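You operate a simulated robot arm through the tools that you are given. There is no shell and no other tool. Be economical: measure what you need, move in short steps, check, and stop when the job is done.

Carry out the task below with a simulated robot arm. There is one attempt and no reset: what you move stays moved.

TASK
Put one of the purple spacers from the kit bench top on top of the blue stub one.
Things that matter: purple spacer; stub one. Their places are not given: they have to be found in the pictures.

It is judged by the outcome, as a careful person would: the job done as asked, and still so three seconds after it is handed in. It fails if anything else is knocked over, pushed out of place, dropped, spilled or broken.

THE ROBOT
A 7-joint arm with a two-finger parallel gripper, fixed in place. Base frame: the origin is at the foot of the arm, x ahead of it, y to its left, z up; the work surface is at about z = 0. Lengths are in mm, angles in rad, forces in N, time in s.
With the tool pointing down near the work surface it reaches from about 220 to 580 mm from the base axis. Its first joint turns from -1.152 to 1.152 rad. Payload 2.5 kg.
Tool frame: the origin (TCP) lies between the finger pads and is the grasp point; the fingertips stand 23 mm ahead of it; z points along the fingers, y is the line along which they close. The gripper opens to 94 mm. The fingers are 38 mm wide and 10 mm thick; the gripper's body (54 by 96 mm) begins 39 mm behind the TCP.
Orientation is that of the tool frame in the base frame, as [roll, pitch, yaw] about the fixed x, y, z axes, in that order (R = Rz(yaw) Ry(pitch) Rx(roll)). With the fingers straight down and closing along the base's y, the tool's x points along the base's -x, its y along +y and its z along -z.

THE INTERFACE
- The arm moves only by the tool servo_tool. Its argument "targets" is a list of rows, each a list of 6 numbers: the shift along the tool's x, y, z in mm, then the turn, a rotation vector about the tool's x, y, z in rad. In form: [[x, y, z, ax, ay, az], ...]. A call has 1 to 20 rows; each row shifts and turns the commanded pose from where the row before left it, along the tool's axes as they then stand. "fingers" is the finger opening in mm, from 0 to 94, set as the call begins (left out, the last holds). A row lasts 0.2 s, in which the tool goes at most 50 mm and 0.15 rad; a call with a longer step from one row to the next is refused whole, and so is a gripper value outside its range. A pose out of reach is approached as far as the arm can. The call stops where the force on the tool passes 40 N (or 10 N more than at its start, if that is more) or the arm is blocked; 0.2 s more then pass. The fingers move at their own pace (about 108 mm/s each) and stop on an object; they squeeze with about 35 N. The grip force told is the motor's: it shows also when the fingers shut on nothing. Time passes only in rows, and 0.2 s behind the last, so rows that do not move let the fingers close. It gives the time, the measured TCP pose, the force on the tool (base axes), the opening and the grip force at its end, in the units of the frame above (readings bear some noise).
- Cameras (640 x 400 px; columns grow to the right, rows downward): "scene" is fixed at [99.9, -395.8, 551.1]; the picture's right is [0.94, -0.33, 0.00], its down [-0.17, -0.49, -0.86] and it looks along [0.28, 0.81, -0.52] (base axes); focal length 257 px, centre (320, 200). "wrist" rides on the gripper at [-39, 0, -44] in the tool frame; the picture's right is [0.00, -1.00, 0.00], its down [0.97, 0.00, -0.24] and it looks along [0.24, 0.00, 0.97] (tool axes); focal length 218 px, centre (320, 200).
- capture(camera): a new picture of that camera. No time passes.
- point_at(camera, pixels): for up to 12 pixels [column, row] of the newest picture of that camera ("zoom" is the newest enlarged one), the place [x, y, z] in the base frame of the surface seen there, good to about 2 mm. No time passes.
- zoom(camera, box): a new picture of the part [left, top, right, bottom] of that camera's present view, enlarged. No time passes.
- close_job(): hands the job in; it is judged then, once.

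Work in short steps. Measure before you move; look again where a grasp or a placing could have gone wrong, and mend it. You have 60 turns and 22 pictures in all, the two below and enlarged ones among them. Open the gripper and draw the arm clear of the work before you hand the job in, unless the task says otherwise; then end with one line.

The tools are called after "Call:" as a command line: name --pt "numbers of a row" for each row, then --argument value for the rest, lists and objects as JSON in quotes. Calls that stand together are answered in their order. servo_tool: Moves the arm, as the interface text tells. Its arguments: {"type":"object","properties":{"targets":{"type":"array","items":{"type":"array","items":{"type":"number"}}},"fingers":{"type":"number"}},"required":["targets"]} The other tools are called the same way: capture (camera) takes a picture; point_at (camera, pixels) gives the place of the surface under pixels of a picture; zoom (camera, box) takes an enlarged picture of a part of a camera's view; close_job () hands the job in.

At the start:

```text
t: 0.0
tool_pos: [303.9, 217.5, 351.8]
orientation: [3.141, 0.0, 3.142]
wrist_force: [-0.2, 0.0, 0.6]
grip_width: 94.0
finger_force: 0.1
```

scene: 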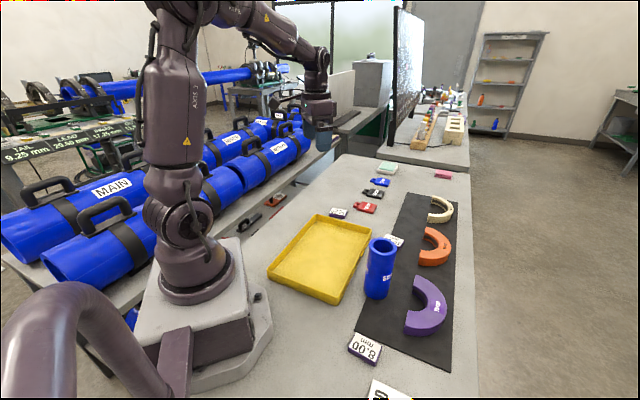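
wrist: 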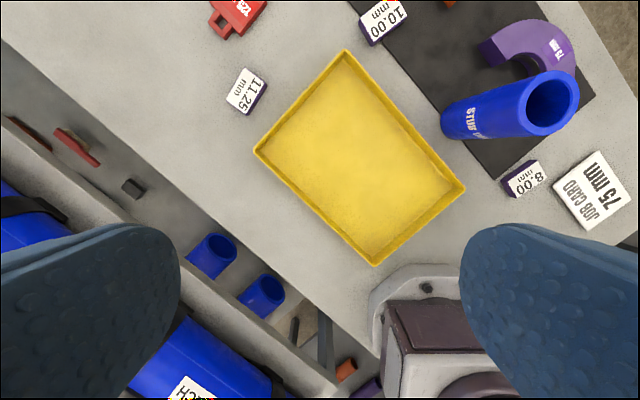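

The pictures show a blue tube (scene 380,268) marked STUB, and several small purple blocks with mm labels plus a purple C-ring. I'll zoom in to read them.

Call:
zoom --camera "scene" --box '[320, 150, 480, 250]'

Call:
zoom --camera "scene" --box '[320, 230, 480, 400]'

Call:
zoom --camera "scene" --box '[0, 60, 180, 200]'

```text
4.00 times, centred on (400, 200) of scene
```

zoom: 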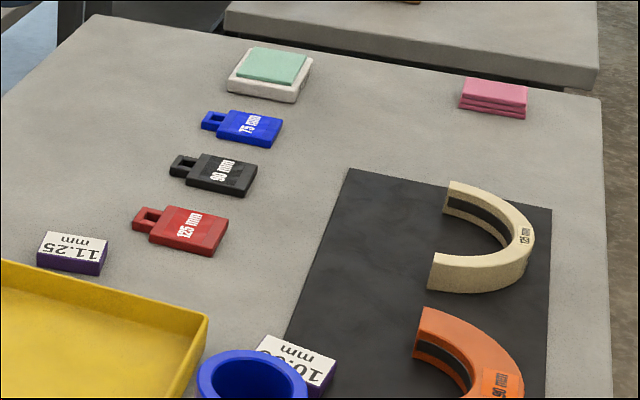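

```text
2.35 times, centred on (400, 315) of scene
```

zoom: 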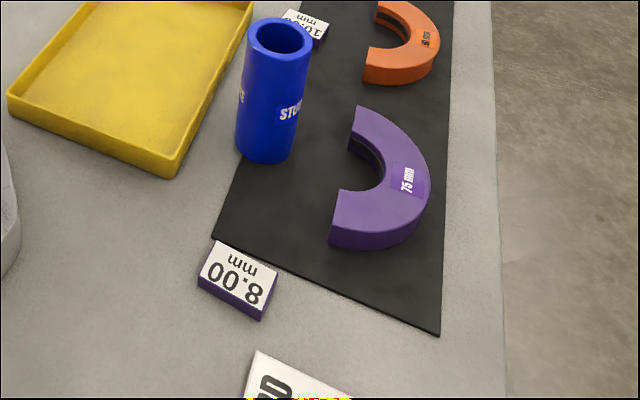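

```text
2.86 times, centred on (90, 130) of scene
```

zoom: 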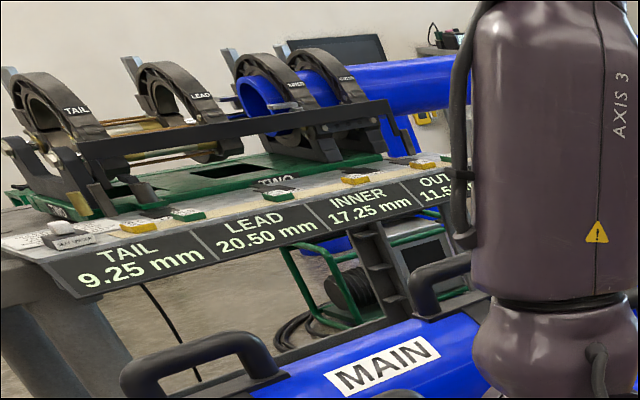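

The spacers are the purple blocks (8.00, 10.00, 11.25 mm). I'll check the stub's label and measure the parts.

Call:
zoom --camera "wrist" --box '[420, 50, 640, 230]'

Call:
zoom --camera "wrist" --box '[200, 0, 420, 137]'

Call:
point_at --camera "wrist" --pixels '[[524, 102], [551, 72], [577, 105], [550, 136], [526, 178], [246, 91], [233, 69], [227, 102], [250, 113], [266, 80], [380, 20], [443, 120]]'

Call:
point_at --camera "scene" --pixels '[[370, 246], [397, 246], [383, 239], [383, 251], [372, 295], [383, 299], [338, 210], [332, 208], [346, 210], [331, 215], [344, 218], [338, 228]]'

```text
2.22 times, centred on (530, 140) of wrist
```

zoom: 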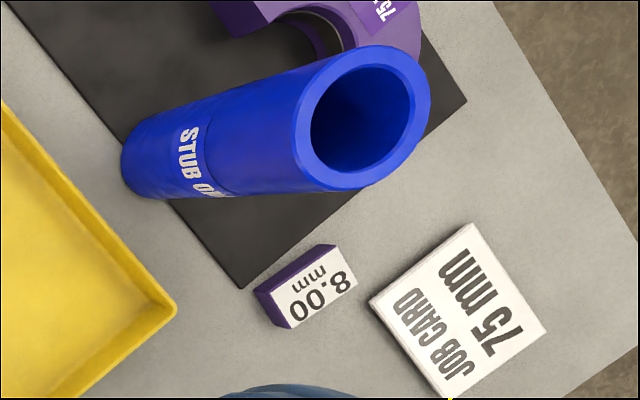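

```text
2.91 times, centred on (310, 68) of wrist
```

zoom: 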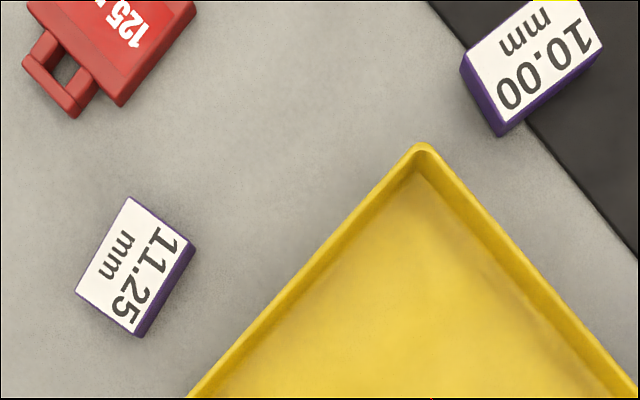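

```text
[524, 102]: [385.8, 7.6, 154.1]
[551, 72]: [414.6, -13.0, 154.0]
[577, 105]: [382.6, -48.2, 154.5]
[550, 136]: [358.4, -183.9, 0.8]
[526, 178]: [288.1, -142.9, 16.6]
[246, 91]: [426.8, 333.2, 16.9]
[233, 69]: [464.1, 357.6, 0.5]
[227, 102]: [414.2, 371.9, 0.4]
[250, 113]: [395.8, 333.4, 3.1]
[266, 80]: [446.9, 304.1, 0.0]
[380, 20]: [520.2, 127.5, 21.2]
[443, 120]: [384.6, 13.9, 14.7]
```

```text
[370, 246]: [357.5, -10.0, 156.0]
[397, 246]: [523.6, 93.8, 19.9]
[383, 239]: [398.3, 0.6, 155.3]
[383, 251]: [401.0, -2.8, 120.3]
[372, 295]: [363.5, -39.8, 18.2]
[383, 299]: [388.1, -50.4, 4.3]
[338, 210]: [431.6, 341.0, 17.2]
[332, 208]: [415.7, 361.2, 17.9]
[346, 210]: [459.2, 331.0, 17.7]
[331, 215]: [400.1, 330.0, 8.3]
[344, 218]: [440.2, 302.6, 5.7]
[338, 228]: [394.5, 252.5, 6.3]
```

The label reads "STUB ON…", so this is the right tube. Tighter zooms will give me accurate edges for the tube rim and the 8.00 spacer.

Call:
zoom --camera "wrist" --box '[484, 60, 612, 140]'

```text
5.00 times, centred on (548, 100) of wrist
```

zoom: 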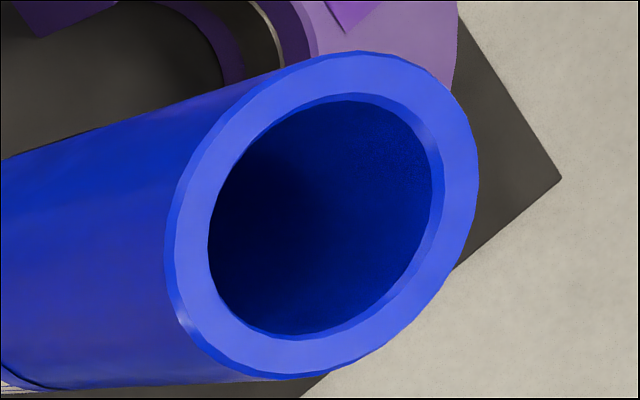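

Now the rim points, and then a zoom on the spacer.

Call:
point_at --camera "zoom" --pixels '[[350, 58], [355, 92], [472, 190], [447, 180], [270, 372], [270, 338], [178, 240], [203, 240], [225, 125], [420, 310], [245, 145], [400, 295]]'

Call:
zoom --camera "wrist" --box '[484, 145, 580, 205]'

```text
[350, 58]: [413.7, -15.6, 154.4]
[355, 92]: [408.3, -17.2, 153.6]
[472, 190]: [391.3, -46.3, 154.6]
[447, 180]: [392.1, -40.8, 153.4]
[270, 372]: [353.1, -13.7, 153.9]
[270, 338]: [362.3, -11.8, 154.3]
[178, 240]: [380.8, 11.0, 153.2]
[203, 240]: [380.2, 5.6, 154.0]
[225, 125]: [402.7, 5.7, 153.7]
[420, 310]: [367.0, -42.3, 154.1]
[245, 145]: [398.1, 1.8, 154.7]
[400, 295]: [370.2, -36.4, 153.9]
```

```text
6.67 times, centred on (532, 175) of wrist
```

zoom: 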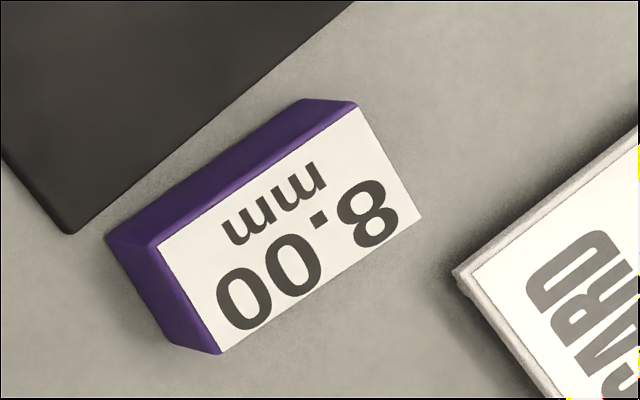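

Call:
point_at --camera "zoom" --pixels '[[356, 109], [418, 216], [221, 350], [162, 247], [290, 230], [110, 245], [303, 101], [175, 340], [458, 268], [360, 150], [200, 300]]'

Call:
point_at --camera "scene" --pixels '[[353, 334], [348, 346], [375, 362], [382, 348], [366, 344], [364, 363], [351, 351]]'

```text
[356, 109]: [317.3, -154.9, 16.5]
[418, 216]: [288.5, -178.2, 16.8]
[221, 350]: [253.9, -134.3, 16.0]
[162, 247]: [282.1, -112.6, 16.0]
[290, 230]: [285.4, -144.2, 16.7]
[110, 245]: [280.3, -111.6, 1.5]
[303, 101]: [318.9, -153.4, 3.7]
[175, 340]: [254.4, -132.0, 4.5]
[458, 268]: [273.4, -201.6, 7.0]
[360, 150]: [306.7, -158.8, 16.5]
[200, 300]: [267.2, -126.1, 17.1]
```

```text
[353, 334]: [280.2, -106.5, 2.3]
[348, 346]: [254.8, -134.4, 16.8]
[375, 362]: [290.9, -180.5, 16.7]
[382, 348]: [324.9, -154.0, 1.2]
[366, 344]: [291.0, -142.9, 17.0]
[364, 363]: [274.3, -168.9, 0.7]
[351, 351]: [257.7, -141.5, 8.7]
```

The spacer is 55×36×16.5 mm, centred at (285.5, −145), with its short axis at about 39.5°. The tube rim is centred at (384.5, −18) at z≈154, with OD about 62 and bore about 48, so the block will span it. I'll travel high to above the spacer, then turn −50.5°.

Call:
servo_tool --pt "2.3 -45.3 0 0 0 0" --pt "2.3 -45.3 0 0 0 0" --pt "2.3 -45.3 0 0 0 0" --pt "2.3 -45.3 0 0 0 0" --pt "2.3 -45.3 0 0 0 0" --pt "2.3 -45.3 0 0 0 0" --pt "2.3 -45.3 0 0 0 0" --pt "2.3 -45.3 0 0 0 0" --pt "0 0 0 0 0 0.126" --pt "0 0 0 0 0 0.126" --pt "0 0 0 0 0 0.126" --pt "0 0 0 0 0 0.126" --pt "0 0 0 0 0 0.126" --pt "0 0 0 0 0 0.126" --pt "0 0 0 0 0 0.126" --pt "0 0 0 0 0 0" --fingers 62

```text
t: 3.4
tool_pos: [288.6, -145.5, 350.3]
orientation: [-3.14, -0.002, 2.258]
wrist_force: [1.0, -0.2, 0.2]
grip_width: 62.0
finger_force: 0.0
```

The pose is as planned. I'll descend partway and check with the wrist camera.

Call:
servo_tool --pt "0 0 45 0 0 0" --pt "0 0 45 0 0 0" --pt "0 0 45 0 0 0" --pt "0 0 45 0 0 0" --pt "0 0 40 0 0 0" --pt "0 0 0 0 0 0"

Call:
capture --camera "wrist"

```text
t: 4.8
tool_pos: [286.8, -142.7, 133.0]
orientation: [3.141, 0.001, 2.261]
wrist_force: [0.1, 0.8, -0.2]
grip_width: 61.7
finger_force: 0.0
```

```text
12 pictures are left
```

wrist: 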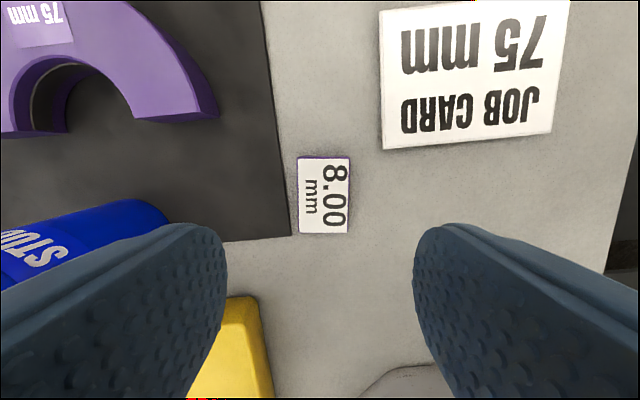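

Call:
point_at --camera "wrist" --pixels '[[301, 161], [347, 161], [347, 230], [302, 230], [324, 196], [386, 145], [545, 130]]'

```text
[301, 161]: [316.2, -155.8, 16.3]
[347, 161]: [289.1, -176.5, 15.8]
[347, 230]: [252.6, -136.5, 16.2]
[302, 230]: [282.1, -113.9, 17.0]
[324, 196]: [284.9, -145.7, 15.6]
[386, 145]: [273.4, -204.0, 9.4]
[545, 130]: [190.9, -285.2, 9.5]
```

The spacer is centred under the tool and the card is clear of the fingers. I'll descend to z≈26 and close.

Call:
servo_tool --pt "0 0 35 0 0 0" --pt "0 0 35 0 0 0" --pt "0 0 20 0 0 0" --pt "0 0 15 0 0 0" --pt "0 0 0 0 0 0"

Call:
servo_tool --pt "0 0 0 0 0 0" --pt "0 0 0 0 0 0" --pt "0 0 0 0 0 0" --fingers 20

```text
t: 5.9
tool_pos: [284.6, -144.5, 26.3]
orientation: [3.139, -0.002, 2.257]
wrist_force: [-2.3, -0.1, 5.2]
grip_width: 61.2
finger_force: 0.2
stopped in row 5: the force on the tool passed its limit (the readings are from after the stop); the commanded pose is now the measured one
```

```text
t: 6.7
tool_pos: [285.0, -143.7, 26.9]
orientation: [3.141, 0.0, 2.26]
wrist_force: [2.4, 1.7, 5.0]
grip_width: 38.8
finger_force: 35.0
```

Contact came at z≈26, probably a fingertip on the mat edge. The grip reads 38.8 mm at 35 N, so I'll lift straight up and look.

Call:
servo_tool --pt "0 0 -10 0 0 0" --pt "0 0 -20 0 0 0" --pt "0 0 -40 0 0 0" --pt "0 0 -40 0 0 0" --pt "0 0 -40 0 0 0" --pt "0 0 -40 0 0 0" --pt "0 0 -30 0 0 0" --pt "0 0 0 0 0 0"

Call:
capture --camera "wrist"

Call:
capture --camera "scene"

```text
t: 8.5
tool_pos: [282.4, -141.9, 248.8]
orientation: [3.139, -0.001, 2.258]
wrist_force: [0.4, -0.7, -0.9]
grip_width: 39.0
finger_force: 34.9
```

```text
11 pictures are left
```

wrist: 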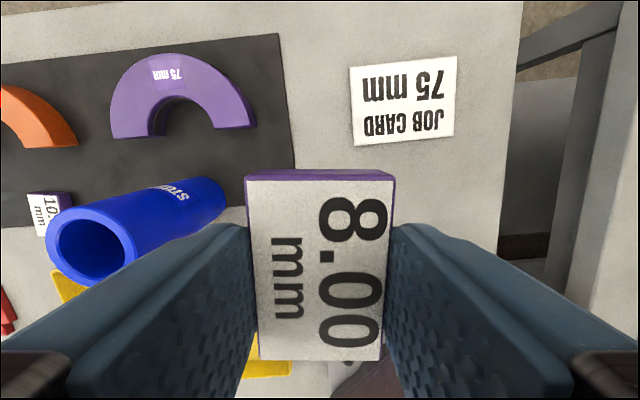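

```text
10 pictures are left
```

scene: 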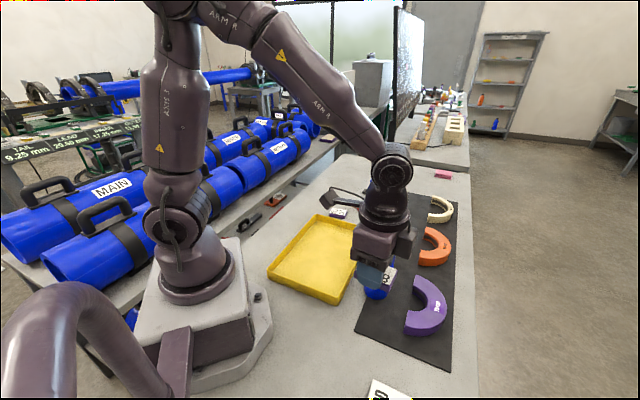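

The spacer is held, slightly twisted about z. I'll measure its place in the hand and recheck the rim.

Call:
point_at --camera "wrist" --pixels '[[250, 184], [389, 184], [377, 357], [262, 357], [318, 270], [320, 220], [320, 320]]'

Call:
zoom --camera "wrist" --box '[30, 180, 190, 300]'

```text
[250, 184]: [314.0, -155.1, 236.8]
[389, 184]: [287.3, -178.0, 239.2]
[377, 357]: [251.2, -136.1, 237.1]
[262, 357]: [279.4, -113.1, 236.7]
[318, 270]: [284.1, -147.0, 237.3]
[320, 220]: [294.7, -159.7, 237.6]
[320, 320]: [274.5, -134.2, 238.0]
```

```text
3.33 times, centred on (110, 240) of wrist
```

zoom: 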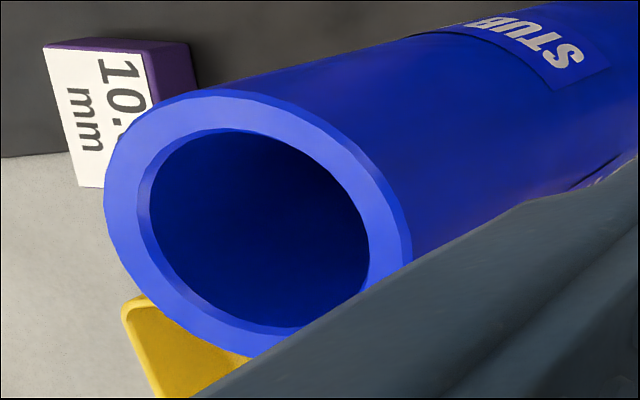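

Call:
point_at --camera "zoom" --pixels '[[112, 180], [145, 180], [220, 96], [220, 126], [400, 230], [378, 230], [245, 345], [240, 323], [140, 270], [350, 150]]'

```text
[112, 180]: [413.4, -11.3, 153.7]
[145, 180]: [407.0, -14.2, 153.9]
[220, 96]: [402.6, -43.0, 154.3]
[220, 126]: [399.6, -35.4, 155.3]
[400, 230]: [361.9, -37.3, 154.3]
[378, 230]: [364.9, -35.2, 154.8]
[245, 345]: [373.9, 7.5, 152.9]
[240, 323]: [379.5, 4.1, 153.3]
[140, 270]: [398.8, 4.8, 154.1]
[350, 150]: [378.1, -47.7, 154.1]
```

The rim centre is confirmed at (384.7, −18.3, 154), and the spacer centre in hand is at (283.4, −145.7). I'll move across at the present height (spacer bottom about 67 mm above the rim).

Call:
servo_tool --pt "8.6 39.7 0 0 0 0" --pt "8.6 39.7 0 0 0 0" --pt "8.6 39.7 0 0 0 0" --pt "8.6 39.7 0 0 0 0" --pt "0 0 0 0 0 0" --pt "0 0 0 0 0 0"

Call:
capture --camera "wrist"

```text
t: 9.9
tool_pos: [389.1, -15.8, 249.1]
orientation: [3.14, -0.003, 2.258]
wrist_force: [0.2, -0.5, -0.2]
grip_width: 38.8
finger_force: 34.6
```

```text
8 pictures are left
```

wrist: 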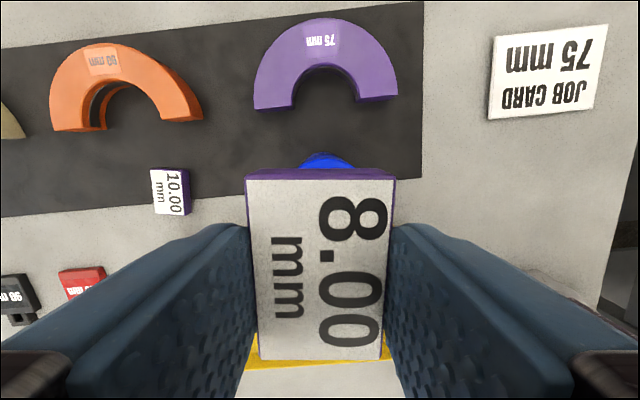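

Call:
point_at --camera "wrist" --pixels '[[250, 184], [389, 184], [377, 357], [262, 357], [318, 270], [325, 156]]'

```text
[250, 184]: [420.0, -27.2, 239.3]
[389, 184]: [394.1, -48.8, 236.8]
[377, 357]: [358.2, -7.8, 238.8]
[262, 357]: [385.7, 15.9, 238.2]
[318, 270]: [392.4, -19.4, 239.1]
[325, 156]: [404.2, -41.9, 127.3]
```

The spacer centre is at (389.5, −17), so I'll shift by (−4.7, −1.3) and descend to a few mm above the rim.

Call:
servo_tool --pt "1.9 -4.4 0 0 0 0" --pt "0 0 25 0 0 0" --pt "0 0 20 0 0 0" --pt "0 0 13 0 0 0" --pt "0 0 0 0 0 0"

Call:
capture --camera "wrist"

Call:
zoom --camera "scene" --box '[320, 200, 440, 310]'

```text
t: 11.1
tool_pos: [383.0, -16.9, 188.9]
orientation: [3.14, -0.001, 2.259]
wrist_force: [-0.1, 0.3, -0.3]
grip_width: 39.0
finger_force: 35.0
```

```text
7 pictures are left
```

wrist: 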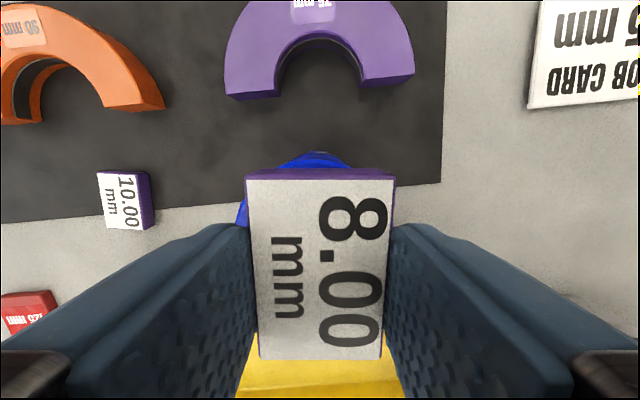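

```text
3.64 times, centred on (380, 255) of scene
```

zoom: 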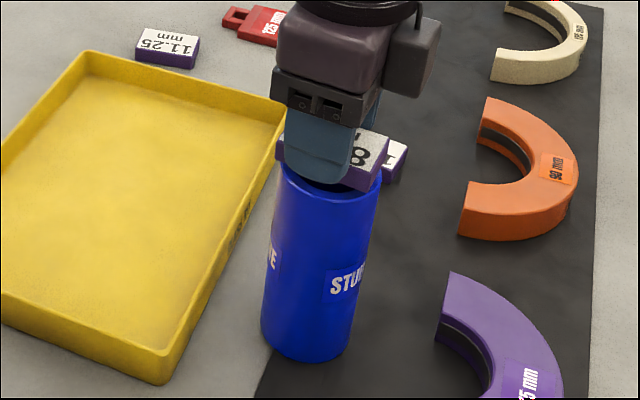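

Call:
point_at --camera "wrist" --pixels '[[250, 184], [389, 184], [377, 357], [262, 357], [318, 270], [320, 180]]'

```text
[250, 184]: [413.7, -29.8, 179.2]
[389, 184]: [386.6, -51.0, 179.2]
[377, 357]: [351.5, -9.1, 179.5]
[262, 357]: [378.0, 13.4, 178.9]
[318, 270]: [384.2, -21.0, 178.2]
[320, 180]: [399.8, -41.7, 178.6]
```

Centre is (382.5, −19.1) and the bottom is about 8 mm above the rim. A small correction, then a slow lowering.

Call:
servo_tool --pt "-0.5 1.8 0 0 0 0" --pt "0 0 2 0 0 0" --pt "0 0 2 0 0 0" --pt "0 0 1.5 0 0 0" --pt "0 0 1 0 0 0" --pt "0 0 0 0 0 0"

```text
t: 12.5
tool_pos: [382.7, -18.8, 182.1]
orientation: [3.14, -0.001, 2.258]
wrist_force: [-1.2, 0.9, 0.0]
grip_width: 38.7
finger_force: 34.5
```

Call:
servo_tool --pt "0 0 0.7 0 0 0" --pt "0 0 0.7 0 0 0" --pt "0 0 0 0 0 0"

```text
t: 13.3
tool_pos: [382.4, -16.2, 181.8]
orientation: [3.139, -0.001, 2.258]
wrist_force: [-0.3, -0.2, -1.5]
grip_width: 38.7
finger_force: 35.1
```

Call:
servo_tool --pt "0 0 0.5 0 0 0" --pt "0 0 0.5 0 0 0" --pt "0 0 0 0 0 0"

```text
t: 14.1
tool_pos: [382.7, -17.3, 180.5]
orientation: [3.141, 0.0, 2.26]
wrist_force: [-2.2, -0.4, 7.8]
grip_width: 38.9
finger_force: 34.9
```

There's contact (7.8 N upward), so the spacer sits on the rim. I'll release by opening modestly.

Call:
servo_tool --pt "0 0 0 0 0 0" --pt "0 0 0 0 0 0" --pt "0 0 0 0 0 0" --fingers 58

Call:
capture --camera "wrist"

```text
t: 14.9
tool_pos: [382.4, -16.5, 181.0]
orientation: [3.139, -0.001, 2.259]
wrist_force: [-0.4, 0.4, -0.3]
grip_width: 57.9
finger_force: 0.0
```

```text
5 pictures are left
```

wrist: 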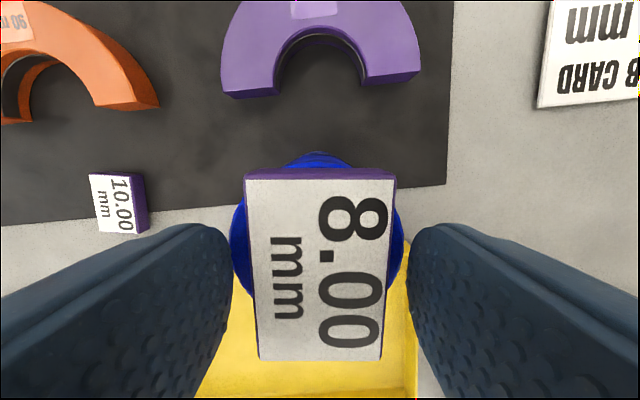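

The spacer rests flat on the stub and both fingers are clear of it. I'll lift straight up and back off.

Call:
servo_tool --pt "0 0 -10 0 0 0" --pt "0 0 -20 0 0 0" --pt "0 0 -40 0 0 0" --pt "0 0 -40 0 0 0" --pt "0 0 -40 0 0 0" --pt "20 -35 0 0 0 0" --pt "20 -35 0 0 0 0" --pt "20 -35 0 0 0 0" --pt "0 0 0 0 0 0"

Call:
capture --camera "scene"

Call:
zoom --camera "scene" --box '[320, 200, 480, 310]'

```text
t: 16.9
tool_pos: [262.4, -39.7, 328.9]
orientation: [3.14, -0.002, 2.257]
wrist_force: [0.1, 0.5, -0.2]
grip_width: 58.1
finger_force: 0.0
```

```text
4 pictures are left
```

scene: 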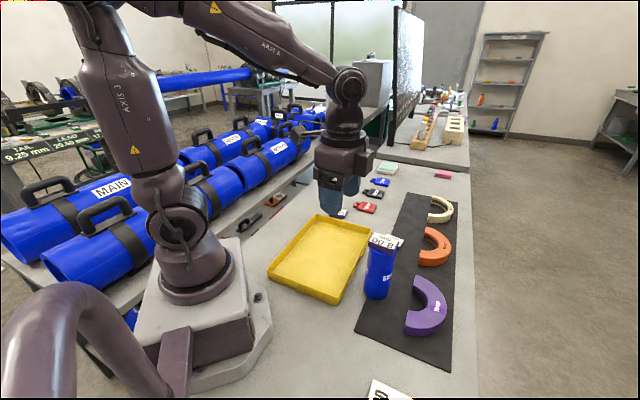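

```text
3.64 times, centred on (400, 255) of scene
```

zoom: 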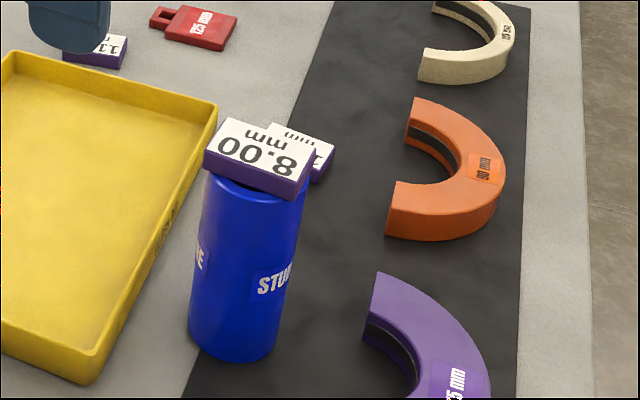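

The spacer lies flat and centred on the stub, nothing else has moved, and the arm is clear with the gripper open.

Call:
close_job

```text
The job is handed in.
```

The purple 8.00 mm spacer is lying flat on top of blue stub one; the last pictures, taken before I handed the job in, show nothing else moved, and the gripper is open and clear.
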